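You operate a simulated robot arm through the tools that you are given. There is no shell and no other tool. Be economical: measure what you need, move in short steps, check, and stop when the job is done.

Carry out the task below with a simulated two-armed robot. There is one attempt and no reset: what you move stays moved.

Task
Let the half pallet go and jog it fully onto the rollers.
Fine: both pusher frames home, the stop down, the button box's black knob left on FWD.
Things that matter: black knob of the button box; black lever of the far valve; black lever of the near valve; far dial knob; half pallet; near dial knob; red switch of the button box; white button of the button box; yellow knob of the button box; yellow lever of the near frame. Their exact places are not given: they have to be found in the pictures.

Only the result counts: the job must be done as asked and must still hold three seconds after the hand-in. Knocking over, shifting, dropping, spilling or breaking anything else fails it.

Robot
Two 7-joint arms with two-finger parallel grippers on one trunk, on a base that drives. Base frame: it is fixed to the floor where the robot stands at the start and does not move with it; the origin is under the middle of the robot, x ahead of it, y to its left, z up. Lengths are in cm, angles in rad, forces in N, time in s.
The left shoulder is at the start at [5, 18.7, 103.5], the right one opposite. Places, roughly: black knob of the button box [80, 40, 80]; black lever of the far valve [30, -50, 80]; black lever of the near valve [40, 0, 80]; far dial knob [20, -70, 70]; half pallet [-325, -425, 25]; near dial knob [50, 20, 70]; red switch of the button box [100, 30, 80]; white button of the button box [90, 40, 80]; yellow knob of the button box [80, 40, 80]; yellow lever of the near frame [30, -30, 80]. Payload 3.43 kg a hand.
Tool frame (each hand has its own): the origin (TCP) lies between the finger pads and is the grasp point; the fingertips stand 3 cm ahead of it; z points along the fingers, y is the line along which they close. Largest opening 9.4 cm; finger width 2.8, thickness 1; the body of the gripper, 5 by 9.6 cm, starts 5.5 cm behind the TCP.
Orientation is that of the tool frame in the base frame, as [roll, pitch, yaw] about the fixed x, y, z axes, in that order (R = Rz(yaw) Ry(pitch) Rx(roll)). With the fingers straight down and closing along the base's y, the tool's x points along the base's -x, its y along +y and its z along -z.

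Tools
- The arms move only by the tool send_rows. It takes "left_steps", "right_steps" or both (then of equal length, played together; a hand with none holds still); each is a list of rows, each an object of numbers (a shift or turn left out is 0, a gripper value left out holds the last): "grip": the gripper command, from -1 (shut) to 1 (fully open), values between in proportion; "tx", "ty", "tz": the shift along the tool's x, y, z in units of 300 mm (1.0 is 300 mm); "ax", "ay", "az": the turn, a rotation vector about the tool's x, y, z in units of 60 degrees (1.0 is 60 degrees). In form: [{"grip": .., "tx": .., "ty": .., "tz": .., "ax": .., "ay": .., "az": ..}, ...]. A call has 1 to 8 rows; each row is the pose to reach, as a shift and turn from the pose commanded when the call began, along the tool's axes at that moment. A call with a number of a shift or a turn outside -1 to 1 is refused whole. Rows are played at 5 a second. More than 5 cm and 0.15 rad between two rows, or a gripper value outside its range, and nothing of the call is played. Where a pose cannot be reached the arm comes as near as it can. A force on the tool above 40 N (or 10 N above the force at the start of the call, whichever is more), or a blocked arm, ends the call early, and 0.2 s more pass. Each finger travels about 15.3 cm/s and halts on what it meets, pressing with about 42 N; the grip force reading is that of the motor and also rises with nothing between the fingers. The clock runs only during rows and for 0.2 s after the last one: add rows that repeat a pose to give the fingers time. It gives the time, the measured TCP pose, the force on the tool (base axes), the opening and the grip force at its end, in the units of the frame above (readings bear some noise), with the torque about the TCP (base axes, N m) and any sound that the robot's microphone picked up, and new pictures: "views" is both (left out), scene, wrist or none (wrist: the cameras of the hands that moved).
- Cameras (640 x 400 px; columns grow to the right, rows downward): "scene" is now at [14.87, -0.6, 120.66]; the picture's right is [-0.08, -1.00, 0.00], its down [-0.48, 0.04, -0.88] and it looks along [0.88, -0.07, -0.48] (base axes); focal length 214 px, centre (320, 200). "left" rides on the left gripper at [7.6, -1.4, -10.2] in its tool frame; the picture's right is [0.18, 0.98, 0.00], its down [-0.75, 0.14, -0.64] and it looks along [-0.63, 0.12, 0.77] (tool axes); focal length 243 px, centre (320, 200). "right" rides on the right gripper at [7.6, 1.4, -10.3] in its tool frame; the picture's right is [-0.18, 0.98, 0.00], its down [-0.75, -0.14, -0.64] and it looks along [-0.63, -0.12, 0.77] (tool axes); focal length 243 px, centre (320, 200).
- slide_trunk(by): slides the trunk up (or, below 0, down) by that many cm; the arms and the scene camera ride with it, the base frame stays. It gives what a move gives, with no picture.
- steer(legs): drives the robot by 1 to 6 legs, each [ahead, left, turn to the left] in cm, cm and rad, along the robot's own axes; the way and the turn of a leg run together, so that a leg with both is an arc; at most 150 cm and 3.142 rad a leg. The arms and the cameras ride along, it lands a little off, and it stops where it bumps. It gives what a move gives, and a new picture of the scene camera.
- head_to(pan, tilt): turns the head with the scene camera to pan (to the left, within 1.396 rad either way) and tilt (down, from -0.506 to 1.204), counted from straight ahead of the robot. It gives what a move gives, and a new picture of the scene camera.
- pixel_to_xyz(camera, pixels): for up to 12 pixels [column, row] of the newest picture of that camera ("zoom" is the newest enlarged one), the place [x, y, z] in the base frame of the surface seen there, good to about 0.3 cm. It takes no simulated time.
- zoom(camera, box): a new picture of the part [left, top, right, bottom] of that camera's present view, enlarged. It takes no simulated time.
- job_done(): hands the job in; it is judged then, once.

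Go step by step. Measure first, check grasps and placings, and put right what went wrong. The budget is 80 turns and 260 pictures, counting those below and the enlarged ones. Unless the task says otherwise, let go and move clear before handing in, and close with one line.

The tools are called after "Request:" by a JSON object that holds its "api" and its "payload". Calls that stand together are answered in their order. send_rows: Moves the arms, as the interface text tells. Its arguments: {"type":"object","properties":{"left_steps":{"type":"array"},"right_steps":{"type":"array"},"views":{"type":"string","enum":["both","scene","wrist","none"]}},"required":[]} The other tools are called the same way: slide_trunk (by) slides the trunk up or down; steer (legs) drives the base; head_to (pan, tilt) turns the head that bears the scene camera; pixel_to_xyz (camera, pixels) gives the place of the surface under pixels of a picture; zoom (camera, box) takes an enlarged picture of a part of a camera's view; job_done () hands the job in.

At the start:

```text
time: 0.0
left_position: [41.74, 37.14, 110.57]
left_orientation: [3.141, -0.001, -3.141]
left_ft_force: [-0.4, 0.3, -0.7]
left_wrist_torque: [0.0, -0.01, 0.02]
left_width: 9.41
left_grasp_force: 0.1
right_position: [39.58, -7.98, 111.18]
right_orientation: [-3.142, -0.001, -3.141]
right_ft_force: [-0.3, 0.1, 0.8]
right_wrist_torque: [0.02, -0.02, -0.04]
right_width: 9.39
right_grasp_force: 0.0
trunk travel left (down, up): [-25.0, 18.2]
robot x, y, heading: [0.05, -0.0, 0.001]
head pan, tilt: [-0.079, 0.497]
```

scene: 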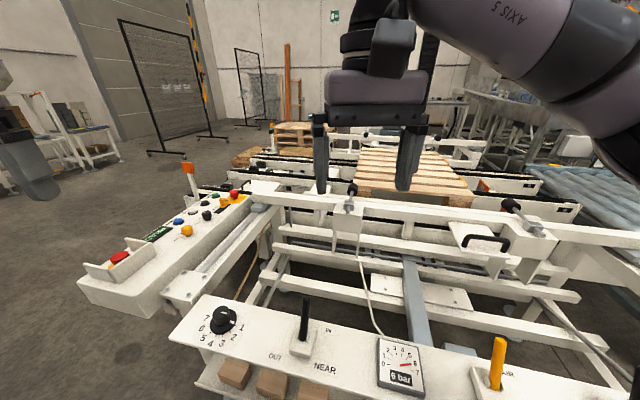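
right: 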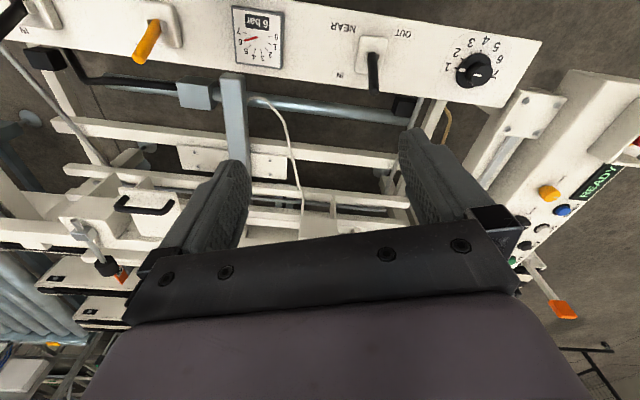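
left: 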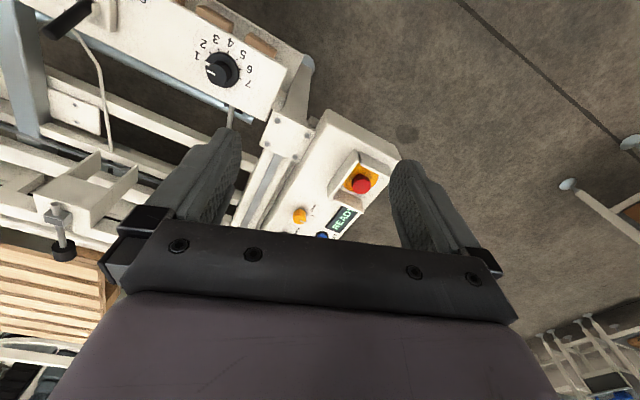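

The scene shows a button box at left (px 80-250, 190-290), a near panel with dial, NEAR valve lever, gauge and yellow lever at the bottom. I'll enlarge the controls to read the labels.

Request:
{"api": "zoom", "payload": {"camera": "scene", "box": [70, 150, 270, 300]}}

Request:
{"api": "zoom", "payload": {"camera": "scene", "box": [160, 270, 560, 400]}}

Request:
{"api": "zoom", "payload": {"camera": "scene", "box": [240, 110, 640, 290]}}

Request:
{"api": "head_to", "payload": {"pan": -0.9, "tilt": 0.7}}

```text
2.67 times, centred on (170, 225) of scene
```

zoom: 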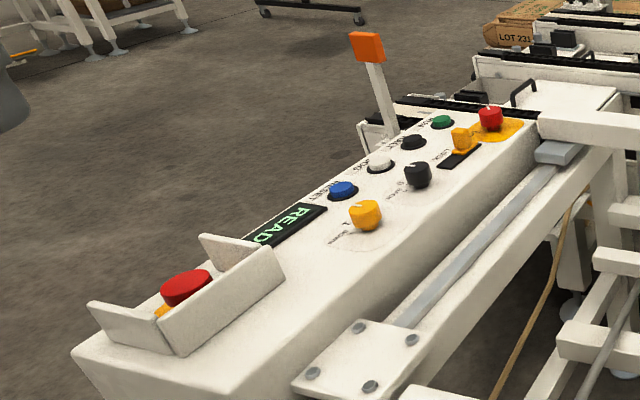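

```text
1.60 times, centred on (360, 335) of scene
```

zoom: 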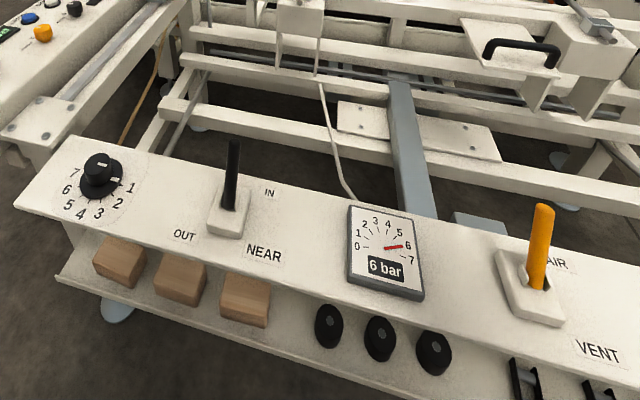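

```text
1.60 times, centred on (440, 200) of scene
```

zoom: 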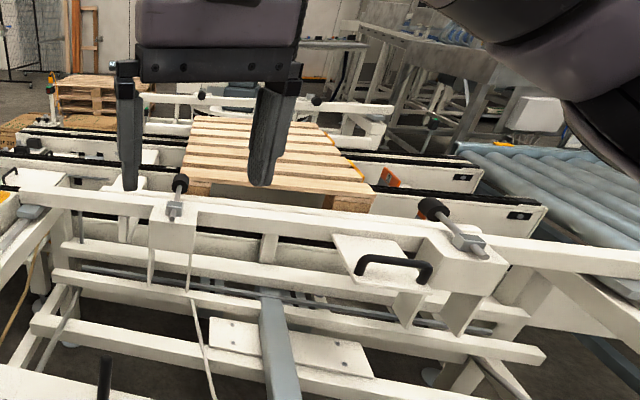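

```text
time: 1.1
left_position: [41.8, 37.08, 110.65]
left_orientation: [3.141, 0.001, -3.14]
left_ft_force: [0.6, -0.3, -0.9]
left_wrist_torque: [-0.01, 0.01, -0.02]
left_width: 9.41
left_grasp_force: 0.0
right_position: [39.51, -8.05, 111.18]
right_orientation: [3.141, 0.001, 3.141]
right_ft_force: [0.2, -0.3, 0.5]
right_wrist_torque: [-0.02, 0.0, -0.02]
right_width: 9.39
right_grasp_force: 0.0
trunk travel left (down, up): [-25.0, 18.2]
robot x, y, heading: [-0.34, 0.16, -0.001]
head pan, tilt: [-0.901, 0.7]
```

scene: 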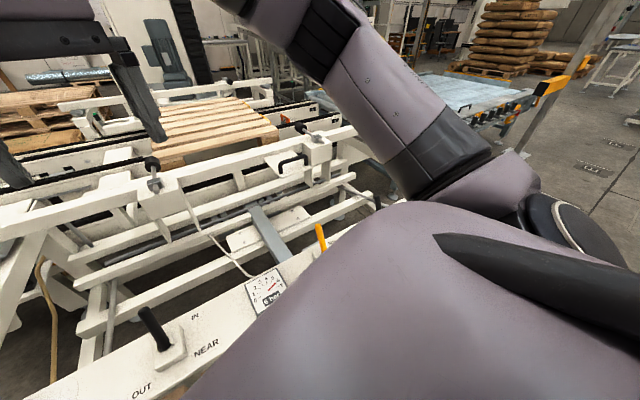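

The right arm blocks the view to the right; the pallet in the station sits at about (220,125). I'll measure it and read the button box and the far side more closely.

Request:
{"api": "pixel_to_xyz", "payload": {"camera": "scene", "pixels": [[220, 125], [320, 240], [155, 320], [155, 180], [318, 140], [480, 95], [275, 130], [240, 100], [265, 290]]}}

Request:
{"api": "head_to", "payload": {"pan": 0.5, "tilt": 0.6}}

Request:
{"api": "zoom", "payload": {"camera": "scene", "box": [240, 120, 500, 283]}}

Request:
{"api": "zoom", "payload": {"camera": "left", "box": [220, 100, 420, 260]}}

Request:
{"api": "zoom", "payload": {"camera": "right", "box": [480, 60, 640, 280]}}

```text
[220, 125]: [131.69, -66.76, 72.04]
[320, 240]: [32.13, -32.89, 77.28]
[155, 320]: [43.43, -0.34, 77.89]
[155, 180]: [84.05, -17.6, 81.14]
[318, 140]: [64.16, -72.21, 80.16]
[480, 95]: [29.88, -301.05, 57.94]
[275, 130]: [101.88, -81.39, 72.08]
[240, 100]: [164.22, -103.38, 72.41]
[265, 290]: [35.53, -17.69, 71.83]
```

```text
time: 2.7
left_position: [41.82, 37.27, 110.55]
left_orientation: [-3.141, 0.001, -3.14]
left_ft_force: [0.4, 0.8, 0.5]
left_wrist_torque: [-0.01, 0.01, 0.02]
left_width: 9.38
left_grasp_force: 0.1
right_position: [39.51, -8.1, 111.22]
right_orientation: [3.141, -0.001, 3.141]
right_ft_force: [0.3, -0.3, -0.4]
right_wrist_torque: [-0.01, -0.01, 0.01]
right_width: 9.38
right_grasp_force: 0.1
trunk travel left (down, up): [-25.0, 18.2]
robot x, y, heading: [0.15, 0.01, 0.0]
head pan, tilt: [0.499, 0.6]
```

scene: 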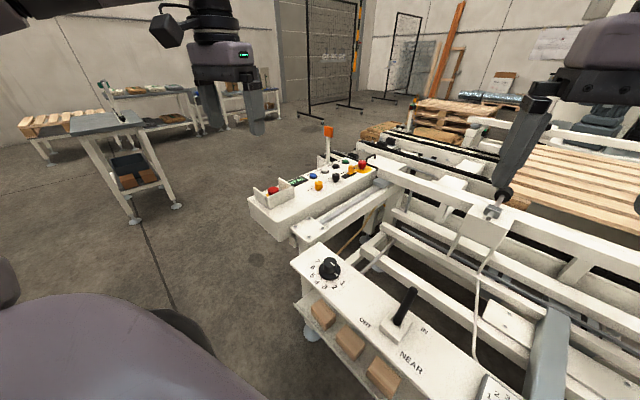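

```text
2.45 times, centred on (370, 202) of scene
```

zoom: 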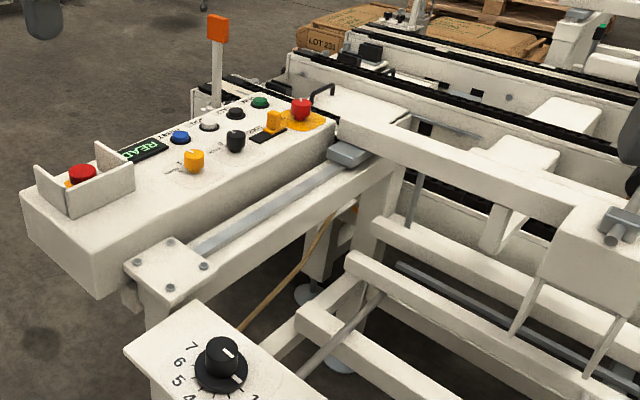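

```text
2.50 times, centred on (320, 180) of left
```

zoom: 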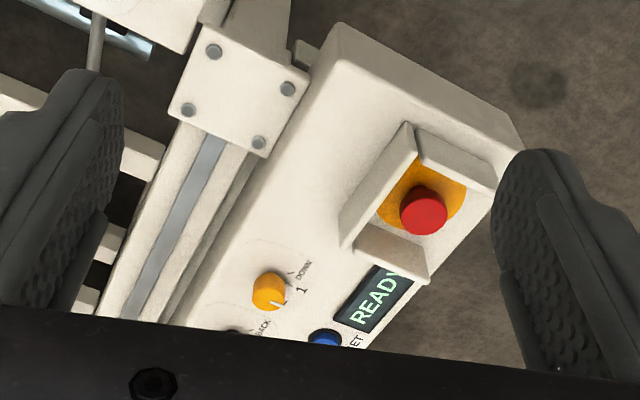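

```text
1.82 times, centred on (560, 170) of right
```

zoom: 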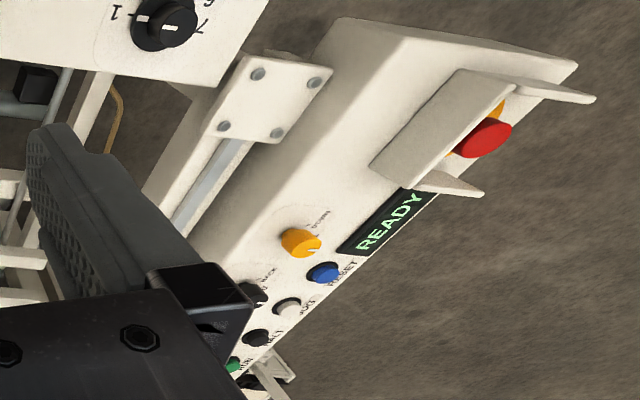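

The box carries: red e-stop in a guard, READY display, blue RESET, white JOG?, black, green buttons; yellow knob, black knob, yellow LOCK?, red switch. I'll measure the controls and move the left hand over the box for a readable view.

Request:
{"api": "pixel_to_xyz", "payload": {"camera": "scene", "pixels": [[272, 190], [313, 176], [318, 185], [325, 171], [335, 178], [335, 166], [346, 162], [351, 169], [362, 163], [329, 268], [407, 296], [300, 205]]}}

Request:
{"api": "send_rows", "payload": {"left_steps": [{"tx": -0.15, "grip": -1}, {"tx": -0.25}, {"tx": -0.33}, {"tx": -0.4}]}}

```text
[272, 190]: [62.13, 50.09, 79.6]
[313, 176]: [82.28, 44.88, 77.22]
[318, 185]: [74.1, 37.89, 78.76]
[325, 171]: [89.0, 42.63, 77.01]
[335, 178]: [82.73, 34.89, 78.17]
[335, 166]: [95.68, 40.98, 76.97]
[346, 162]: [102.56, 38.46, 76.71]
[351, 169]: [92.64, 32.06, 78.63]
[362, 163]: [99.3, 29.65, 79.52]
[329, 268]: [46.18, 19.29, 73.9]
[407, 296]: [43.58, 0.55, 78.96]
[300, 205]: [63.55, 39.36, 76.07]
```

```text
time: 3.7
left_position: [53.17, 37.14, 110.23]
left_orientation: [3.14, 0.001, -3.14]
left_ft_force: [-0.3, -0.1, 0.3]
left_wrist_torque: [0.02, -0.01, -0.04]
left_width: 0.0
left_grasp_force: 32.3
left hand out of reach, approached as far as the arm can: row 4
right_position: [39.47, -8.05, 111.33]
right_orientation: [-3.141, 0.0, 3.141]
right_ft_force: [0.3, -1.3, -0.6]
right_wrist_torque: [-0.01, -0.01, 0.02]
right_width: 9.4
right_grasp_force: 0.0
trunk travel left (down, up): [-25.0, 18.2]
robot x, y, heading: [-0.18, -0.11, 0.001]
head pan, tilt: [0.499, 0.6]
```

scene: 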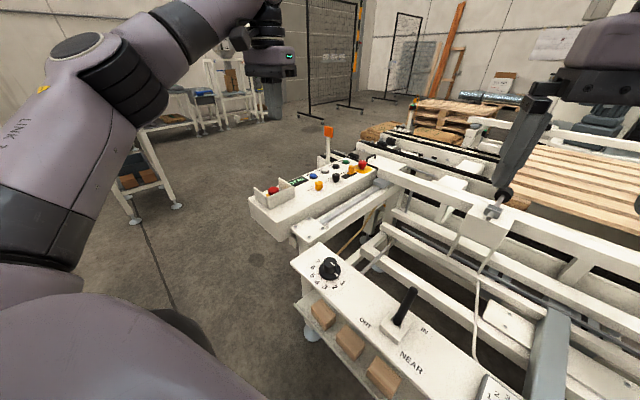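
left: 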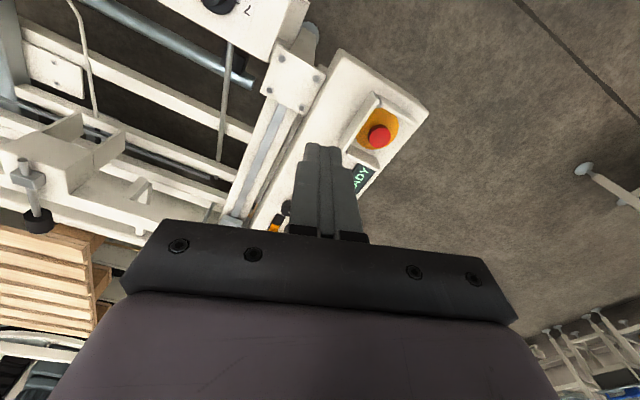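

Hand reach ends at x≈53 here, so I'll drive round to the left (operator) side of the box. First I check the floor/table clearances.

Request:
{"api": "pixel_to_xyz", "payload": {"camera": "scene", "pixels": [[135, 220], [178, 206], [125, 180], [200, 250], [240, 230], [328, 131], [305, 330], [150, 110]]}}

Request:
{"api": "send_rows", "payload": {"left_steps": [{"tx": 0.15, "grip": -1}, {"tx": 0.3}, {"tx": 0.4}], "right_steps": [{"grip": -1}, {"grip": -1}, {"grip": -1}], "views": "none"}}

```text
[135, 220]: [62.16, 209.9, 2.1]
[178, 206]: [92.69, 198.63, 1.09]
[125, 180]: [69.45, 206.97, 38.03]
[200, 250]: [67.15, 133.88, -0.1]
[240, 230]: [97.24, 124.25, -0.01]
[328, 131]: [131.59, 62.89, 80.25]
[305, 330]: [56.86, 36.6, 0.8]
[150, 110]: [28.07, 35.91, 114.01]
```

```text
time: 4.5
left_position: [41.03, 37.22, 110.29]
left_orientation: [3.141, 0.0, -3.14]
left_ft_force: [0.3, -0.3, -0.3]
left_wrist_torque: [0.01, -0.02, 0.03]
left_width: 0.01
left_grasp_force: 33.1
right_position: [39.47, -8.02, 111.27]
right_orientation: [-3.141, 0.0, 3.141]
right_ft_force: [0.0, 0.6, 0.8]
right_wrist_torque: [-0.03, 0.03, 0.01]
right_width: 0.0
right_grasp_force: 32.2
trunk travel left (down, up): [-25.0, 18.2]
robot x, y, heading: [-0.11, 0.02, 0.002]
head pan, tilt: [0.499, 0.6]
```

The floor left of the box is clear (tables begin at y≈199). I'll drive to about (65, 95) and turn to face the box.

Request:
{"api": "steer", "payload": {"legs": [[0, 95, 0], [65, 0, 0], [0, 0, -1.28]]}}

Request:
{"api": "head_to", "payload": {"pan": 0.0, "tilt": 0.75}}

Request:
{"api": "zoom", "payload": {"camera": "scene", "box": [180, 150, 460, 325]}}

```text
time: 19.5
left_position: [111.46, 65.0, 110.23]
left_orientation: [-3.141, 0.001, 1.852]
left_ft_force: [-0.6, -0.4, -1.3]
left_wrist_torque: [0.02, -0.04, -0.02]
left_width: 0.02
left_grasp_force: 32.7
right_position: [67.47, 54.19, 111.13]
right_orientation: [-3.14, 0.0, 1.848]
right_ft_force: [0.6, -1.0, 0.0]
right_wrist_torque: [0.01, -0.04, 0.0]
right_width: 0.0
right_grasp_force: 33.1
trunk travel left (down, up): [-25.0, 18.2]
robot x, y, heading: [64.66, 94.12, -1.297]
head pan, tilt: [0.499, 0.6]
```

scene: 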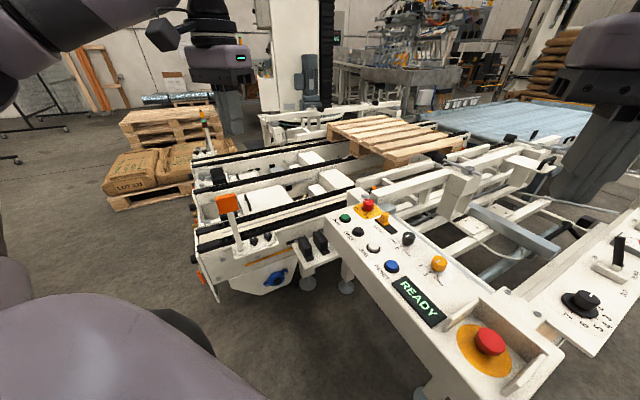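

```text
time: 20.4
left_position: [111.37, 64.97, 110.19]
left_orientation: [3.141, -0.001, 1.85]
left_ft_force: [-0.4, 0.2, 0.6]
left_wrist_torque: [0.03, 0.02, 0.01]
left_width: 0.0
left_grasp_force: 33.3
right_position: [67.31, 54.16, 111.24]
right_orientation: [3.141, -0.001, 1.848]
right_ft_force: [-0.2, 0.6, -0.1]
right_wrist_torque: [-0.03, 0.04, -0.02]
right_width: 0.0
right_grasp_force: 33.4
trunk travel left (down, up): [-25.0, 18.2]
robot x, y, heading: [64.28, 94.69, -1.298]
head pan, tilt: [0.0, 0.75]
```

scene: 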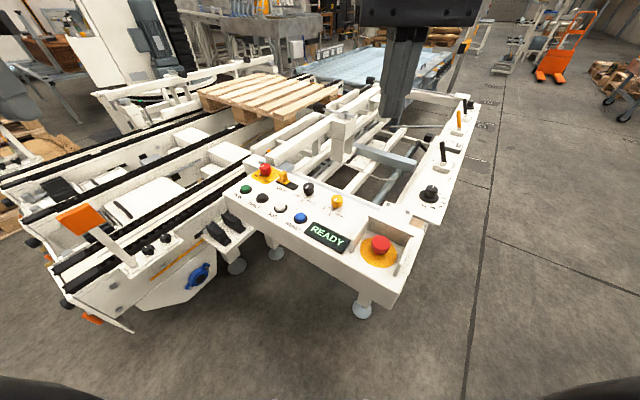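

```text
2.29 times, centred on (320, 238) of scene
```

zoom: 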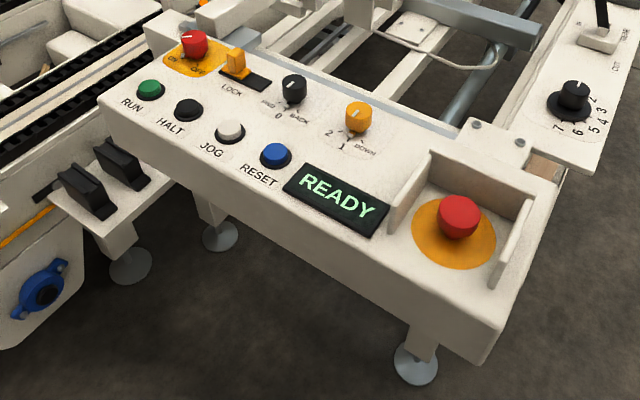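

Labels now read: RUN, HALT, JOG (white), RESET, black knob FWD-0-BACK, yellow knob 2-1-DOWN, red ON/OFF with yellow LOCK. I zoom in closer on knob pointers and the station.

Request:
{"api": "zoom", "payload": {"camera": "scene", "box": [230, 150, 360, 231]}}

Request:
{"api": "zoom", "payload": {"camera": "scene", "box": [400, 80, 500, 220]}}

Request:
{"api": "zoom", "payload": {"camera": "scene", "box": [80, 40, 400, 240]}}

Request:
{"api": "pixel_to_xyz", "payload": {"camera": "scene", "pixels": [[308, 188], [337, 201], [282, 180], [266, 169], [280, 208], [247, 187], [300, 218], [430, 193], [443, 148], [459, 120], [468, 103], [462, 107]]}}

```text
4.92 times, centred on (295, 190) of scene
```

zoom: 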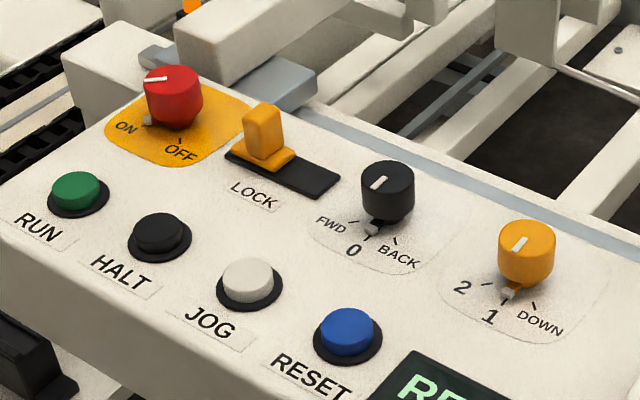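

```text
2.86 times, centred on (450, 150) of scene
```

zoom: 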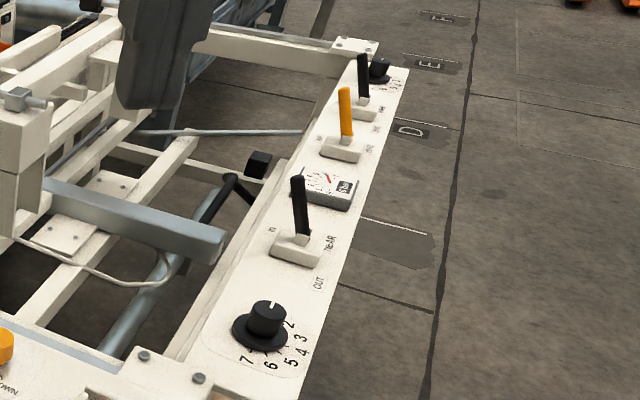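

```text
2.00 times, centred on (240, 140) of scene
```

zoom: 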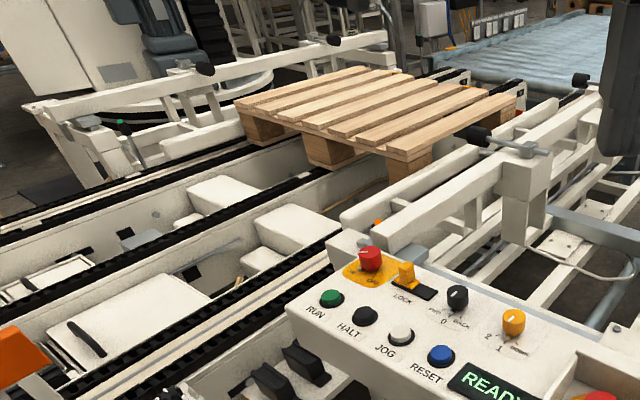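

```text
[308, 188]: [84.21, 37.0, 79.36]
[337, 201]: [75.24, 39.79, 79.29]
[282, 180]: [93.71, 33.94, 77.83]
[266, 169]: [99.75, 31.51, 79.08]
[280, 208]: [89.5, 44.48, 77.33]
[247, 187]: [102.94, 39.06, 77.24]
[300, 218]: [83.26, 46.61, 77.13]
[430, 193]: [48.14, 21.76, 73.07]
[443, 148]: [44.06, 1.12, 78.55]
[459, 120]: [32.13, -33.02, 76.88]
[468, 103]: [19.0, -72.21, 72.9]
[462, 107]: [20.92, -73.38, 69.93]
```

Black knob points to 0, yellow (stop) knob to 1, red ON; both knobs have tick positions either side. I'll bring the right hand, opened about 6.5 cm, above the yellow knob (75.2, 39.5).

Request:
{"api": "send_rows", "payload": {"right_steps": [{"tx": -0.09, "ty": 0.02, "tz": 0.07, "grip": 0.38}, {"tx": -0.18, "ty": 0.04, "tz": 0.15}, {"tx": -0.27, "ty": 0.06, "tz": 0.23}, {"tx": -0.36, "ty": 0.08, "tz": 0.31}, {"tx": -0.45, "ty": 0.1, "tz": 0.4}, {"tx": -0.54, "ty": 0.12, "tz": 0.48}, {"tx": -0.54, "ty": 0.12, "tz": 0.48}]}}

Request:
{"api": "zoom", "payload": {"camera": "right", "box": [200, 60, 440, 210]}}

```text
time: 22.0
left_position: [111.45, 65.05, 110.07]
left_orientation: [3.141, -0.001, 1.85]
left_ft_force: [0.3, -0.2, 0.2]
left_wrist_torque: [0.01, -0.01, 0.0]
left_width: 0.01
left_grasp_force: 32.9
right_position: [75.32, 39.66, 96.65]
right_orientation: [-3.141, -0.001, 1.849]
right_ft_force: [0.5, 0.2, 0.6]
right_wrist_torque: [-0.02, 0.03, 0.03]
right_width: 6.48
right_grasp_force: 0.0
trunk travel left (down, up): [-25.0, 18.2]
robot x, y, heading: [63.91, 94.4, -1.298]
head pan, tilt: [0.0, 0.75]
```

scene: 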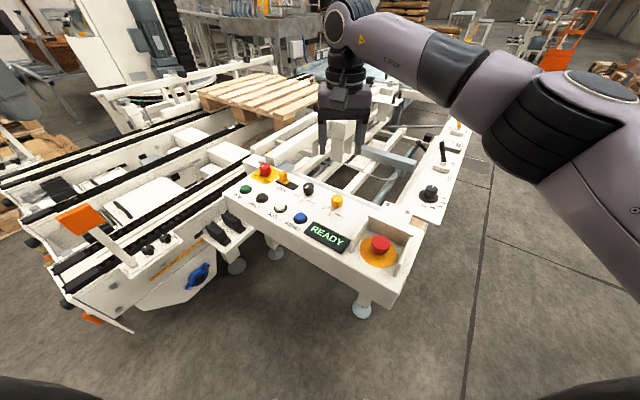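
right: 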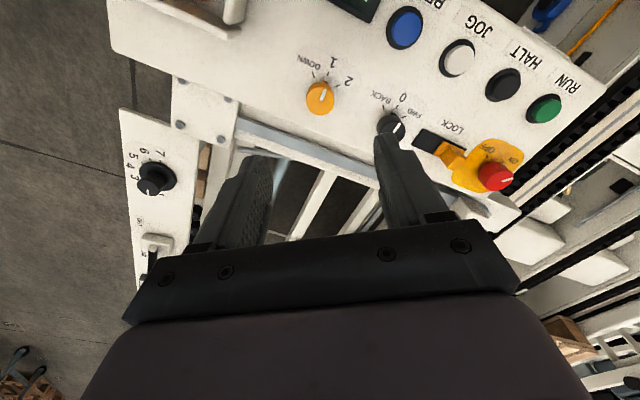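

```text
2.67 times, centred on (320, 135) of right
```

zoom: 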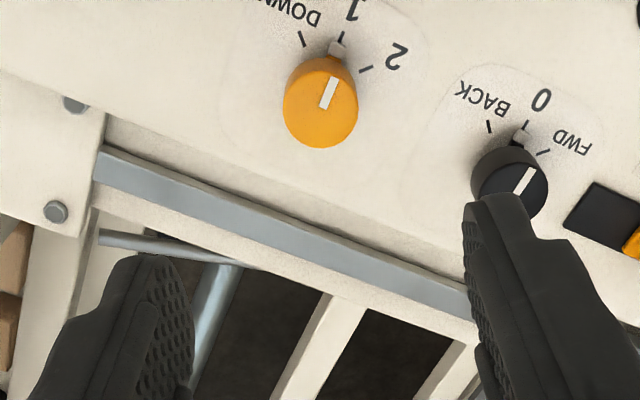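

The wrist view shows the yellow knob at (320,98) with ticks about 45° apart. I measure knob tops and edges.

Request:
{"api": "pixel_to_xyz", "payload": {"camera": "right", "pixels": [[320, 102], [309, 100], [332, 98], [322, 112], [392, 130], [325, 78], [405, 30], [459, 58], [350, 110]]}}

```text
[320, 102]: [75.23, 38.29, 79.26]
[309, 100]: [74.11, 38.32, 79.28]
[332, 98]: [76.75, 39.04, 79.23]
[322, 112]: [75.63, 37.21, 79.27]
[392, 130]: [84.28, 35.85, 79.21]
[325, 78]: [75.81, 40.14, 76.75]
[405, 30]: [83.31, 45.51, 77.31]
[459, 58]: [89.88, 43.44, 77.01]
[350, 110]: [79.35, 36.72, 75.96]
```

Yellow knob centre is about (75.4, 38.5), top 79.3, box top 76. I lower the right hand around it.

Request:
{"api": "send_rows", "payload": {"right_steps": [{"tx": -0.037, "ty": -0.005, "tz": 0.1}, {"tx": -0.037, "ty": -0.005, "tz": 0.25}, {"tx": -0.037, "ty": -0.005, "tz": 0.4}, {"tx": -0.037, "ty": -0.005, "tz": 0.5}, {"tx": -0.037, "ty": -0.005, "tz": 0.55}, {"tx": -0.037, "ty": -0.005, "tz": 0.55}]}}

Request:
{"api": "zoom", "payload": {"camera": "scene", "box": [260, 140, 420, 240]}}

```text
time: 23.4
left_position: [111.42, 65.04, 110.19]
left_orientation: [-3.141, 0.002, 1.849]
left_ft_force: [0.2, 0.7, 0.2]
left_wrist_torque: [0.02, 0.0, -0.03]
left_width: 0.01
left_grasp_force: 32.9
right_position: [75.37, 38.63, 80.26]
right_orientation: [-3.141, -0.001, 1.848]
right_ft_force: [0.1, -0.5, 0.6]
right_wrist_torque: [-0.01, -0.03, 0.0]
right_width: 6.49
right_grasp_force: 0.1
trunk travel left (down, up): [-25.0, 18.2]
robot x, y, heading: [63.97, 94.68, -1.295]
head pan, tilt: [0.0, 0.75]
```

scene: 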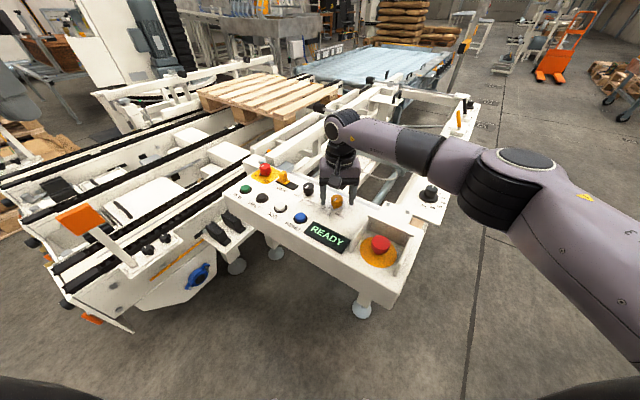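
right: 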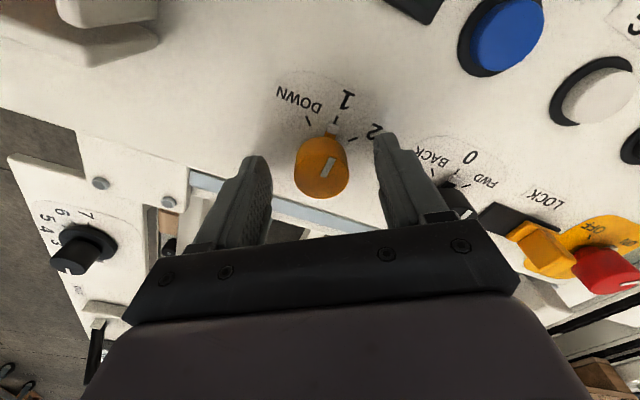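

```text
4.00 times, centred on (340, 190) of scene
```

zoom: 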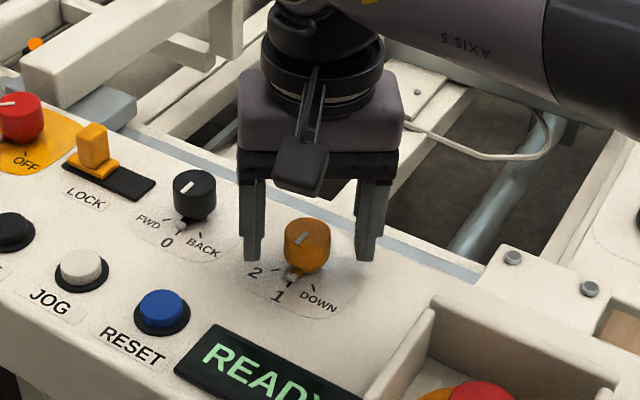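

The fingers straddle the yellow knob well. I close and turn counterclockwise (seen from above) about 47° toward DOWN.

Request:
{"api": "send_rows", "payload": {"right_steps": [{"grip": -1}, {"grip": -1}, {"az": -0.13}, {"az": -0.26}, {"az": -0.39}, {"az": -0.52}, {"az": -0.65}, {"az": -0.78}]}}

Request:
{"api": "zoom", "payload": {"camera": "scene", "box": [260, 140, 420, 240]}}

```text
time: 25.2
left_position: [111.4, 65.03, 110.29]
left_orientation: [-3.141, 0.0, 1.849]
left_ft_force: [0.4, 0.3, -1.2]
left_wrist_torque: [0.01, -0.02, 0.04]
left_width: 0.0
left_grasp_force: 33.1
right_position: [75.01, 38.95, 80.32]
right_orientation: [-3.121, 0.025, 2.484]
right_ft_force: [2.9, -5.3, -8.1]
right_wrist_torque: [0.47, -1.29, -0.05]
right_width: 3.13
right_grasp_force: 44.9
right hand out of reach, approached as far as the arm can: row 7, 8
trunk travel left (down, up): [-25.0, 18.2]
robot x, y, heading: [64.05, 94.42, -1.296]
head pan, tilt: [0.0, 0.75]
stopped in row 8 (right hand): the force on the tool passed its limit at 51 N (the readings are from after the stop); the commanded pose is now the measured one
```

scene: 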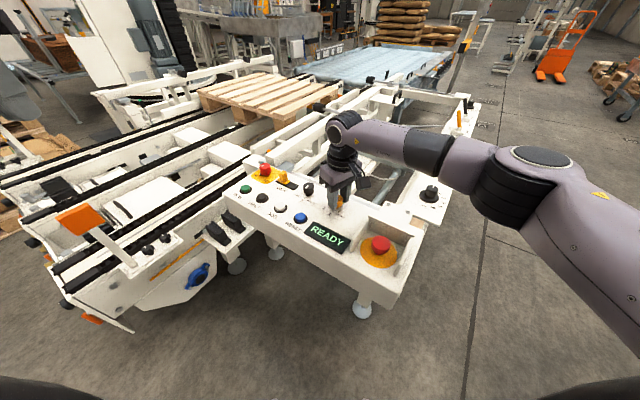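
right: 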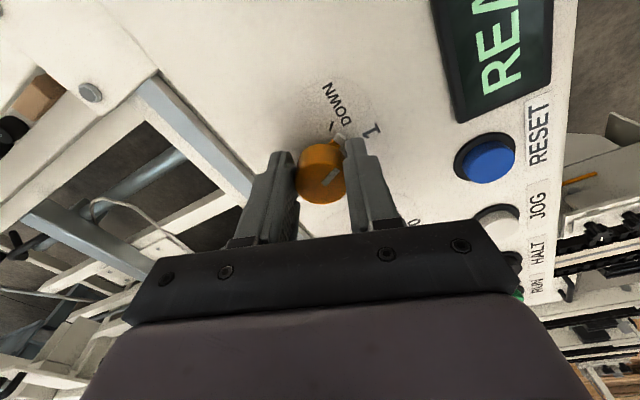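

```text
4.00 times, centred on (340, 190) of scene
```

zoom: 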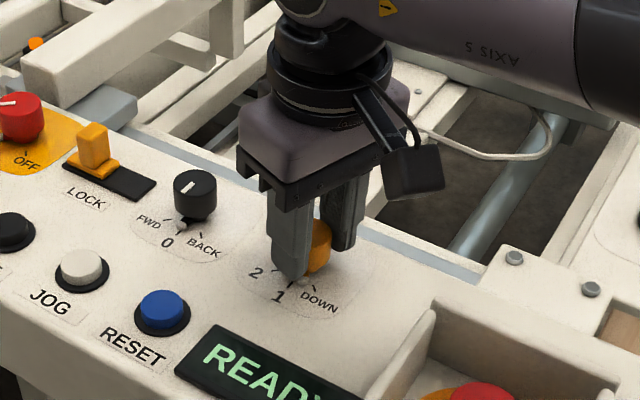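

The hand ran into its reach limit after 36°; the knob moved part of the way. I open and look.

Request:
{"api": "send_rows", "payload": {"right_steps": [{"grip": 0.38}, {"grip": 0.38}], "views": "wrist"}}

Request:
{"api": "zoom", "payload": {"camera": "right", "box": [220, 60, 460, 210]}}

```text
time: 25.8
left_position: [111.51, 65.02, 110.24]
left_orientation: [3.141, 0.001, 1.85]
left_ft_force: [0.4, 0.4, -0.3]
left_wrist_torque: [0.0, 0.0, 0.02]
left_width: 0.03
left_grasp_force: 33.1
right_position: [74.97, 39.03, 80.5]
right_orientation: [-3.12, 0.026, 2.485]
right_ft_force: [-0.8, -0.6, -0.3]
right_wrist_torque: [-0.01, 0.0, 0.01]
right_width: 6.49
right_grasp_force: 0.2
trunk travel left (down, up): [-25.0, 18.2]
robot x, y, heading: [64.46, 94.69, -1.296]
head pan, tilt: [0.0, 0.75]
```

right: 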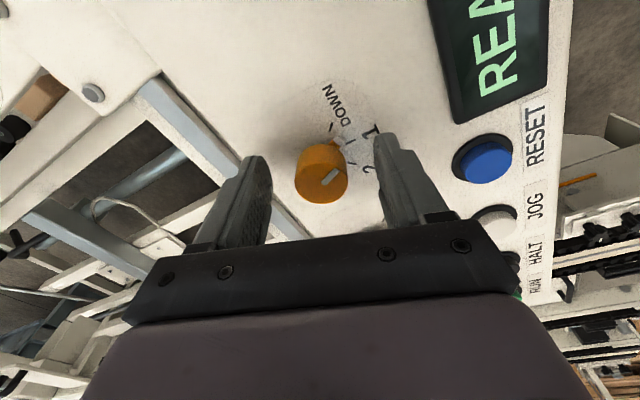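

```text
2.67 times, centred on (340, 135) of right
```

zoom: 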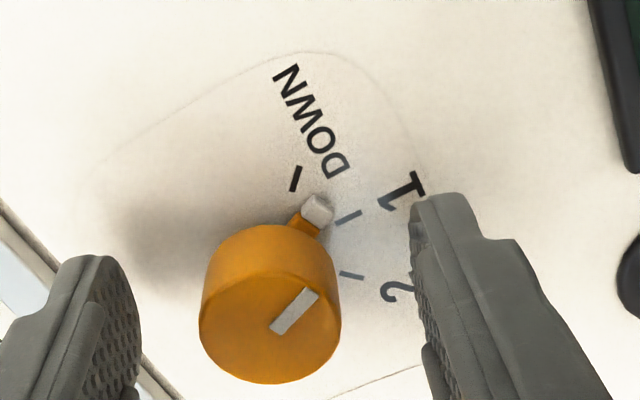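

Pointer is now about halfway between 1 and DOWN. I rotate the open hand back and regrip for a second turn.

Request:
{"api": "send_rows", "payload": {"right_steps": [{"az": 0.13}, {"az": 0.26, "tx": -0.02, "ty": -0.005, "tz": 0.01}, {"az": 0.39, "tx": -0.02, "ty": -0.005, "tz": 0.01}, {"az": 0.52, "tx": -0.02, "ty": -0.005, "tz": 0.01}, {"az": 0.65, "tx": -0.02, "ty": -0.005, "tz": 0.01}, {"az": 0.75, "tx": -0.02, "ty": -0.005, "tz": 0.01}, {"az": 0.75, "tx": -0.02, "ty": -0.005, "tz": 0.01, "grip": -1}, {"az": 0.75, "tx": -0.02, "ty": -0.005, "tz": 0.01, "grip": -1}], "views": "none"}}

Request:
{"api": "send_rows", "payload": {"right_steps": [{"az": -0.12}, {"az": -0.24}, {"az": -0.36}, {"az": -0.48}, {"az": -0.55}, {"az": -0.55}, {"az": -0.55, "grip": 0.38}, {"az": -0.55, "grip": 0.38}], "views": "wrist"}}

Request:
{"api": "zoom", "payload": {"camera": "right", "box": [220, 60, 460, 210]}}

```text
time: 27.6
left_position: [111.48, 65.09, 110.2]
left_orientation: [3.141, 0.0, 1.849]
left_ft_force: [1.1, -0.3, -0.6]
left_wrist_torque: [0.01, 0.0, 0.02]
left_width: 0.0
left_grasp_force: 32.3
right_position: [75.33, 38.46, 80.16]
right_orientation: [3.138, 0.035, 1.701]
right_ft_force: [5.9, -0.8, -2.7]
right_wrist_torque: [-0.31, -0.25, 0.01]
right_width: 3.19
right_grasp_force: 45.1
trunk travel left (down, up): [-25.0, 18.2]
robot x, y, heading: [64.25, 94.52, -1.293]
head pan, tilt: [0.0, 0.75]
```

```text
time: 29.4
left_position: [111.36, 64.97, 110.35]
left_orientation: [-3.14, 0.0, 1.85]
left_ft_force: [0.2, -0.5, 0.7]
left_wrist_torque: [0.01, 0.02, 0.01]
left_width: 0.0
left_grasp_force: 33.0
right_position: [75.2, 38.52, 80.23]
right_orientation: [-3.122, 0.031, 2.278]
right_ft_force: [-0.2, 0.6, -0.2]
right_wrist_torque: [-0.02, 0.01, -0.01]
right_width: 6.51
right_grasp_force: 0.1
trunk travel left (down, up): [-25.0, 18.2]
robot x, y, heading: [64.47, 94.63, -1.294]
head pan, tilt: [0.0, 0.75]
```

right: 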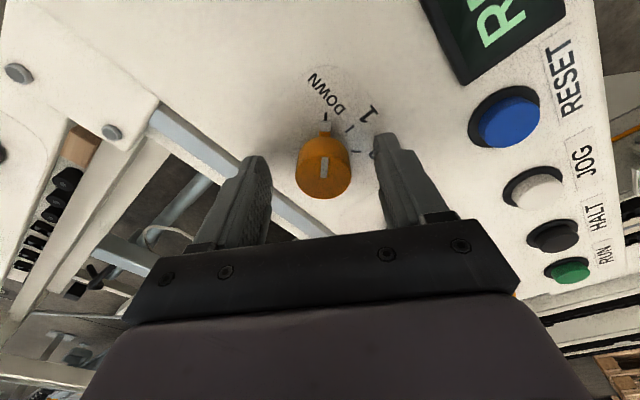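

```text
2.67 times, centred on (340, 135) of right
```

zoom: 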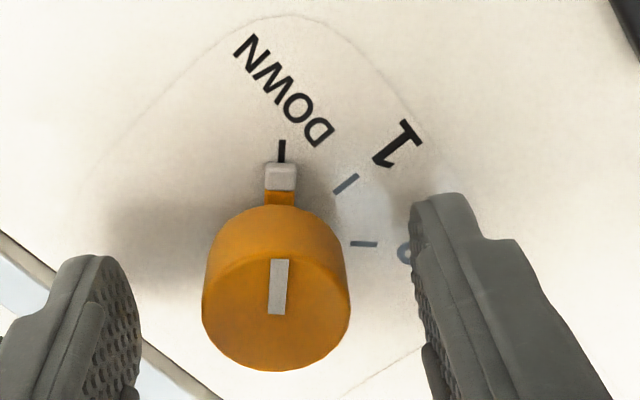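

The yellow knob now sits on DOWN. Next I lift and move the right hand over the black knob (~84.3, 35.8).

Request:
{"api": "send_rows", "payload": {"right_steps": [{"tz": -0.15}, {"tz": -0.25}, {"tx": -0.09, "ty": 0.06, "tz": -0.25}, {"tx": -0.18, "ty": 0.12, "tz": -0.25}, {"tx": -0.266, "ty": 0.174, "tz": -0.25}, {"tx": -0.266, "ty": 0.174, "tz": -0.25}]}}

Request:
{"api": "zoom", "payload": {"camera": "right", "box": [200, 60, 440, 210]}}

```text
time: 30.8
left_position: [111.51, 65.08, 110.15]
left_orientation: [3.142, 0.001, 1.848]
left_ft_force: [-1.0, -1.0, 0.0]
left_wrist_torque: [0.0, -0.03, 0.04]
left_width: 0.0
left_grasp_force: 33.4
right_position: [79.76, 38.0, 87.56]
right_orientation: [-3.126, 0.029, 2.277]
right_ft_force: [-0.3, -0.2, -0.2]
right_wrist_torque: [0.01, -0.02, -0.01]
right_width: 6.47
right_grasp_force: 0.0
right hand out of reach, approached as far as the arm can: row 4, 5, 6
trunk travel left (down, up): [-25.0, 18.2]
robot x, y, heading: [64.28, 94.43, -1.299]
head pan, tilt: [0.0, 0.75]
```

scene: 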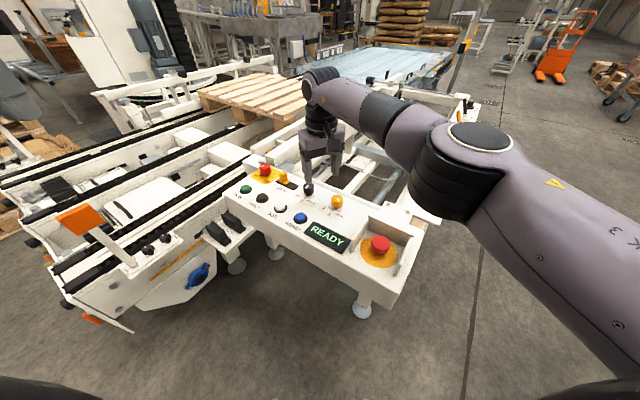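
right: 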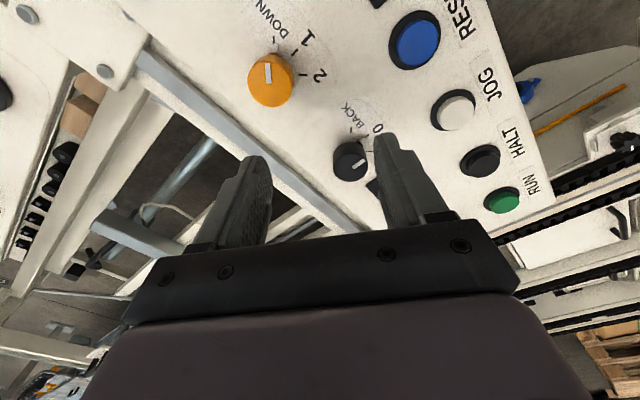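

```text
2.67 times, centred on (320, 135) of right
```

zoom: 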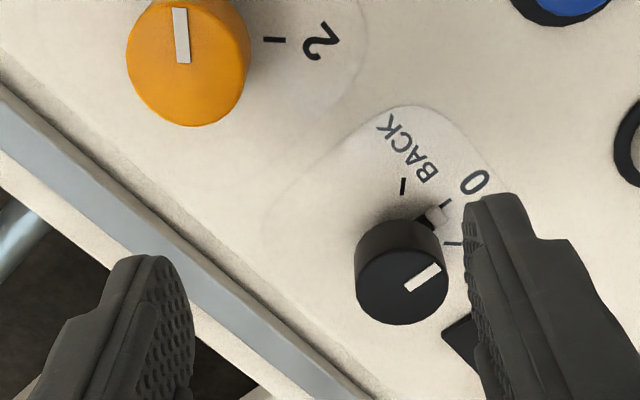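

The right hand is at its reach limit, so I raise it and drive the base a little nearer (8 ahead, 8 left).

Request:
{"api": "send_rows", "payload": {"right_steps": [{"tz": -0.1, "az": 0.1}, {"tz": -0.2, "az": 0.2}, {"tz": -0.25, "az": 0.3}], "views": "none"}}

Request:
{"api": "steer", "payload": {"legs": [[8, 8, 0]]}}

Request:
{"api": "zoom", "payload": {"camera": "right", "box": [160, 40, 560, 290]}}

```text
time: 31.6
left_position: [111.5, 65.12, 110.27]
left_orientation: [3.14, 0.002, 1.85]
left_ft_force: [0.4, -0.8, -0.2]
left_wrist_torque: [0.0, 0.03, 0.03]
left_width: 0.0
left_grasp_force: 33.4
right_position: [79.64, 38.61, 95.01]
right_orientation: [-3.133, 0.033, 1.96]
right_ft_force: [-0.5, 0.3, 0.5]
right_wrist_torque: [0.01, 0.02, 0.01]
right_width: 6.48
right_grasp_force: 0.0
right hand out of reach, approached as far as the arm can: row 3
trunk travel left (down, up): [-25.0, 18.2]
robot x, y, heading: [63.89, 94.28, -1.295]
head pan, tilt: [0.0, 0.75]
```

```text
time: 32.9
left_position: [121.38, 59.52, 110.27]
left_orientation: [3.141, 0.0, 1.852]
left_ft_force: [0.9, -0.4, -0.5]
left_wrist_torque: [-0.01, 0.03, -0.01]
left_width: 0.02
left_grasp_force: 32.8
right_position: [89.6, 32.94, 95.03]
right_orientation: [-3.135, 0.034, 1.965]
right_ft_force: [0.0, -0.2, -0.1]
right_wrist_torque: [-0.02, 0.01, -0.01]
right_width: 6.48
right_grasp_force: 0.0
trunk travel left (down, up): [-25.0, 18.2]
robot x, y, heading: [74.19, 88.38, -1.296]
head pan, tilt: [0.0, 0.75]
```

scene: 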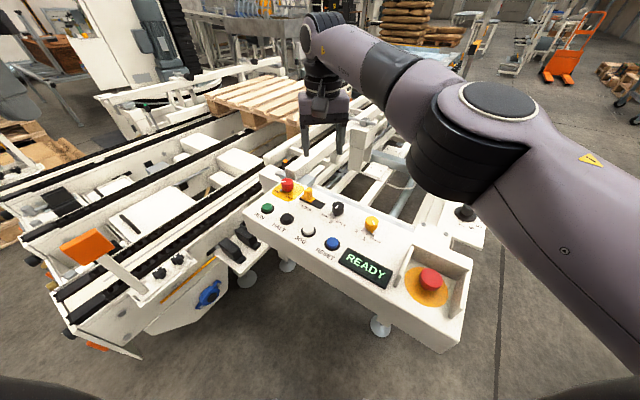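

```text
1.60 times, centred on (360, 165) of right
```

zoom: 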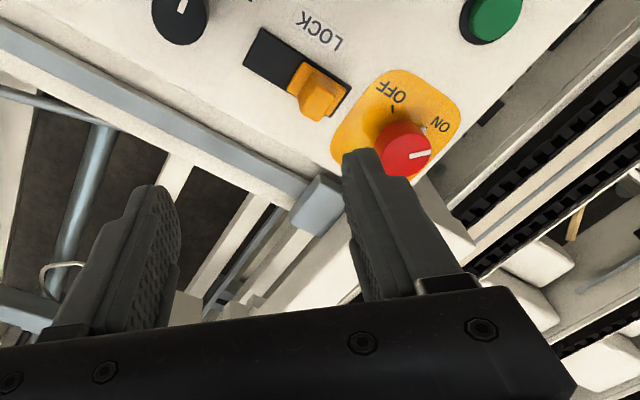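

I move the right hand back over the black knob, levelled and pre-turned for a clockwise twist.

Request:
{"api": "send_rows", "payload": {"right_steps": [{"tx": 0.06, "ty": -0.05, "tz": 0.05, "ay": 0.03, "az": -0.1}, {"tx": 0.11, "ty": -0.09, "tz": 0.12, "ay": 0.03, "az": -0.2}, {"tx": 0.157, "ty": -0.124, "tz": 0.2, "ay": 0.03, "az": -0.26}, {"tx": 0.157, "ty": -0.124, "tz": 0.2, "ay": 0.03, "az": -0.26}], "views": "wrist"}}

Request:
{"api": "pixel_to_xyz", "payload": {"camera": "right", "pixels": [[320, 140], [310, 140], [330, 140], [320, 130], [320, 150]]}}

```text
time: 33.9
left_position: [121.37, 59.57, 110.28]
left_orientation: [3.141, 0.001, 1.851]
left_ft_force: [0.0, -0.1, 0.4]
left_wrist_torque: [-0.01, -0.02, -0.03]
left_width: 0.01
left_grasp_force: 33.2
right_position: [84.57, 35.98, 88.76]
right_orientation: [-3.129, -0.001, 2.236]
right_ft_force: [-0.5, 0.3, -0.5]
right_wrist_torque: [-0.02, 0.0, -0.03]
right_width: 6.5
right_grasp_force: 0.0
trunk travel left (down, up): [-25.0, 18.2]
robot x, y, heading: [74.12, 88.58, -1.29]
head pan, tilt: [0.0, 0.75]
```

right: 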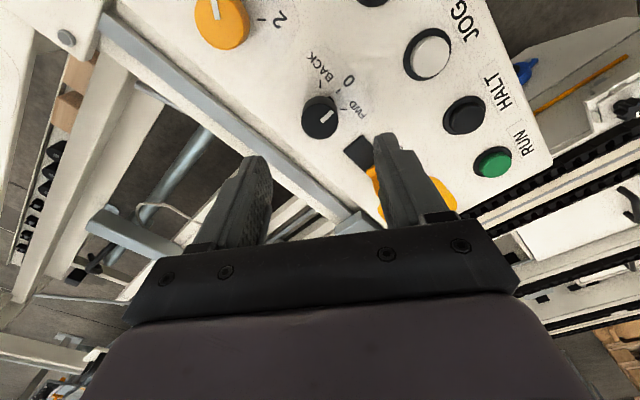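

```text
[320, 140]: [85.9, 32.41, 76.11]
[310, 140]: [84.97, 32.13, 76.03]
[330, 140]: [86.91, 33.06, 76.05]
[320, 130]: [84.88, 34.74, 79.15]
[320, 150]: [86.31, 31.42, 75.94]
```

Knob centre ≈ (84.2, 35.8). I check the gray bar's height beside it before descending.

Request:
{"api": "pixel_to_xyz", "payload": {"camera": "right", "pixels": [[200, 100], [300, 180], [350, 215], [300, 160], [320, 120], [303, 112], [337, 118]]}}

Request:
{"api": "send_rows", "payload": {"right_steps": [{"ty": -0.013, "tz": 0.1}, {"ty": -0.013, "tz": 0.2}, {"ty": -0.013, "tz": 0.25}, {"ty": -0.013, "tz": 0.285}, {"ty": -0.013, "tz": 0.285}]}}

Request:
{"api": "zoom", "payload": {"camera": "scene", "box": [260, 140, 420, 240]}}

```text
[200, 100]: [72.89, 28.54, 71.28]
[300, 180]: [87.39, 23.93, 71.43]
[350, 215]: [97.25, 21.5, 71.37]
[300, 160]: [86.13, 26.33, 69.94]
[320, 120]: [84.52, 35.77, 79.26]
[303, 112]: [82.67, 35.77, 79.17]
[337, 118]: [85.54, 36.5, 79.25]
```

```text
time: 35.1
left_position: [121.38, 59.56, 110.26]
left_orientation: [3.141, 0.003, 1.851]
left_ft_force: [0.2, 0.3, 0.1]
left_wrist_torque: [-0.03, 0.03, 0.0]
left_width: 0.0
left_grasp_force: 33.4
right_position: [83.95, 35.47, 80.18]
right_orientation: [-3.131, 0.0, 2.236]
right_ft_force: [-0.6, -0.4, -0.1]
right_wrist_torque: [-0.02, 0.02, 0.0]
right_width: 6.49
right_grasp_force: 0.1
trunk travel left (down, up): [-25.0, 18.2]
robot x, y, heading: [74.41, 89.39, -1.289]
head pan, tilt: [0.0, 0.75]
```

scene: 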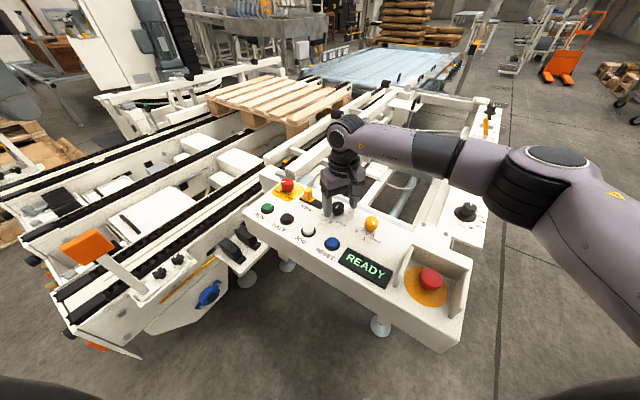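
right: 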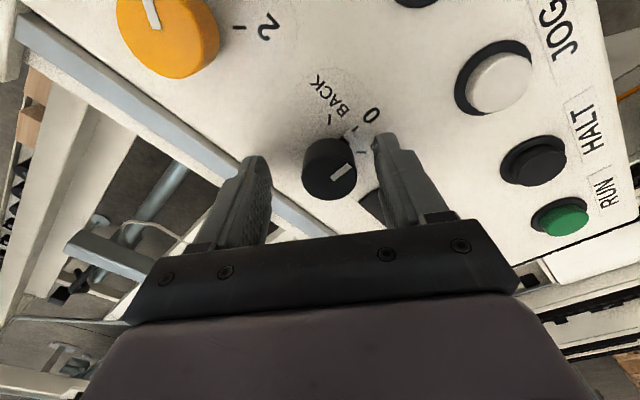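

```text
4.00 times, centred on (340, 190) of scene
```

zoom: 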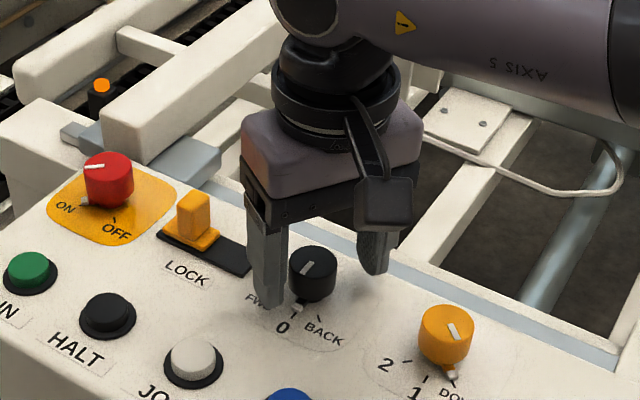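

The fingers straddle the black knob. I close and turn it clockwise about 45° toward FWD.

Request:
{"api": "send_rows", "payload": {"right_steps": [{"ty": 0.014, "grip": -1}, {"ty": 0.014, "grip": -1}, {"ty": 0.014, "az": 0.13}, {"ty": 0.014, "az": 0.26}, {"ty": 0.014, "az": 0.39}, {"ty": 0.014, "az": 0.52}, {"ty": 0.014, "az": 0.65}, {"ty": 0.014, "az": 0.75}], "views": "none"}}

Request:
{"api": "send_rows", "payload": {"right_steps": [{"grip": 0.38}, {"grip": 0.38}], "views": "wrist"}}

Request:
{"api": "zoom", "payload": {"camera": "right", "box": [220, 60, 460, 210]}}

```text
time: 36.9
left_position: [121.56, 59.48, 110.18]
left_orientation: [3.14, 0.0, 1.851]
left_ft_force: [1.1, -0.4, -0.1]
left_wrist_torque: [0.03, -0.03, 0.04]
left_width: 0.02
left_grasp_force: 32.7
right_position: [84.52, 35.86, 80.23]
right_orientation: [-3.135, 0.006, 1.452]
right_ft_force: [12.8, 5.0, -12.1]
right_wrist_torque: [0.92, -1.01, 0.29]
right_width: 3.18
right_grasp_force: 44.8
trunk travel left (down, up): [-25.0, 18.2]
robot x, y, heading: [73.85, 88.84, -1.291]
head pan, tilt: [0.0, 0.75]
```

```text
time: 37.5
left_position: [121.35, 59.57, 110.32]
left_orientation: [3.141, 0.001, 1.85]
left_ft_force: [0.0, -0.8, 0.1]
left_wrist_torque: [0.01, 0.04, -0.05]
left_width: 0.04
left_grasp_force: 32.6
right_position: [84.1, 35.74, 80.37]
right_orientation: [-3.132, 0.009, 1.448]
right_ft_force: [-0.9, 0.1, -0.6]
right_wrist_torque: [0.03, 0.04, 0.0]
right_width: 6.47
right_grasp_force: 0.0
trunk travel left (down, up): [-25.0, 18.2]
robot x, y, heading: [74.47, 88.95, -1.295]
head pan, tilt: [0.0, 0.75]
```

right: 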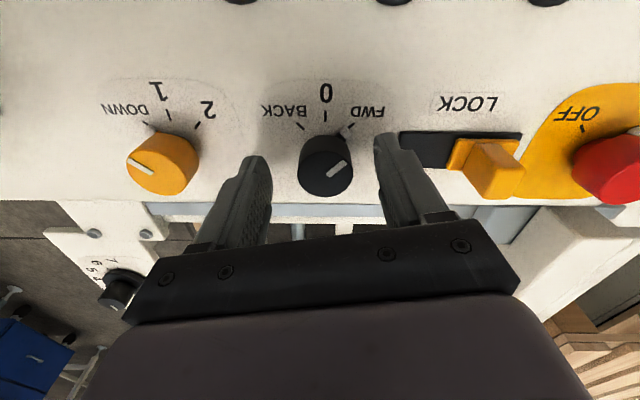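

```text
2.67 times, centred on (340, 135) of right
```

zoom: 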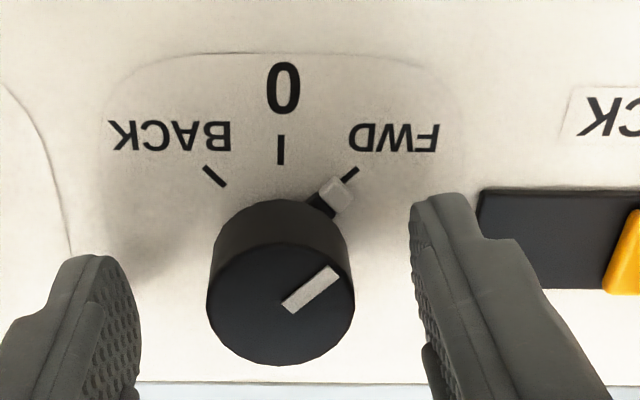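

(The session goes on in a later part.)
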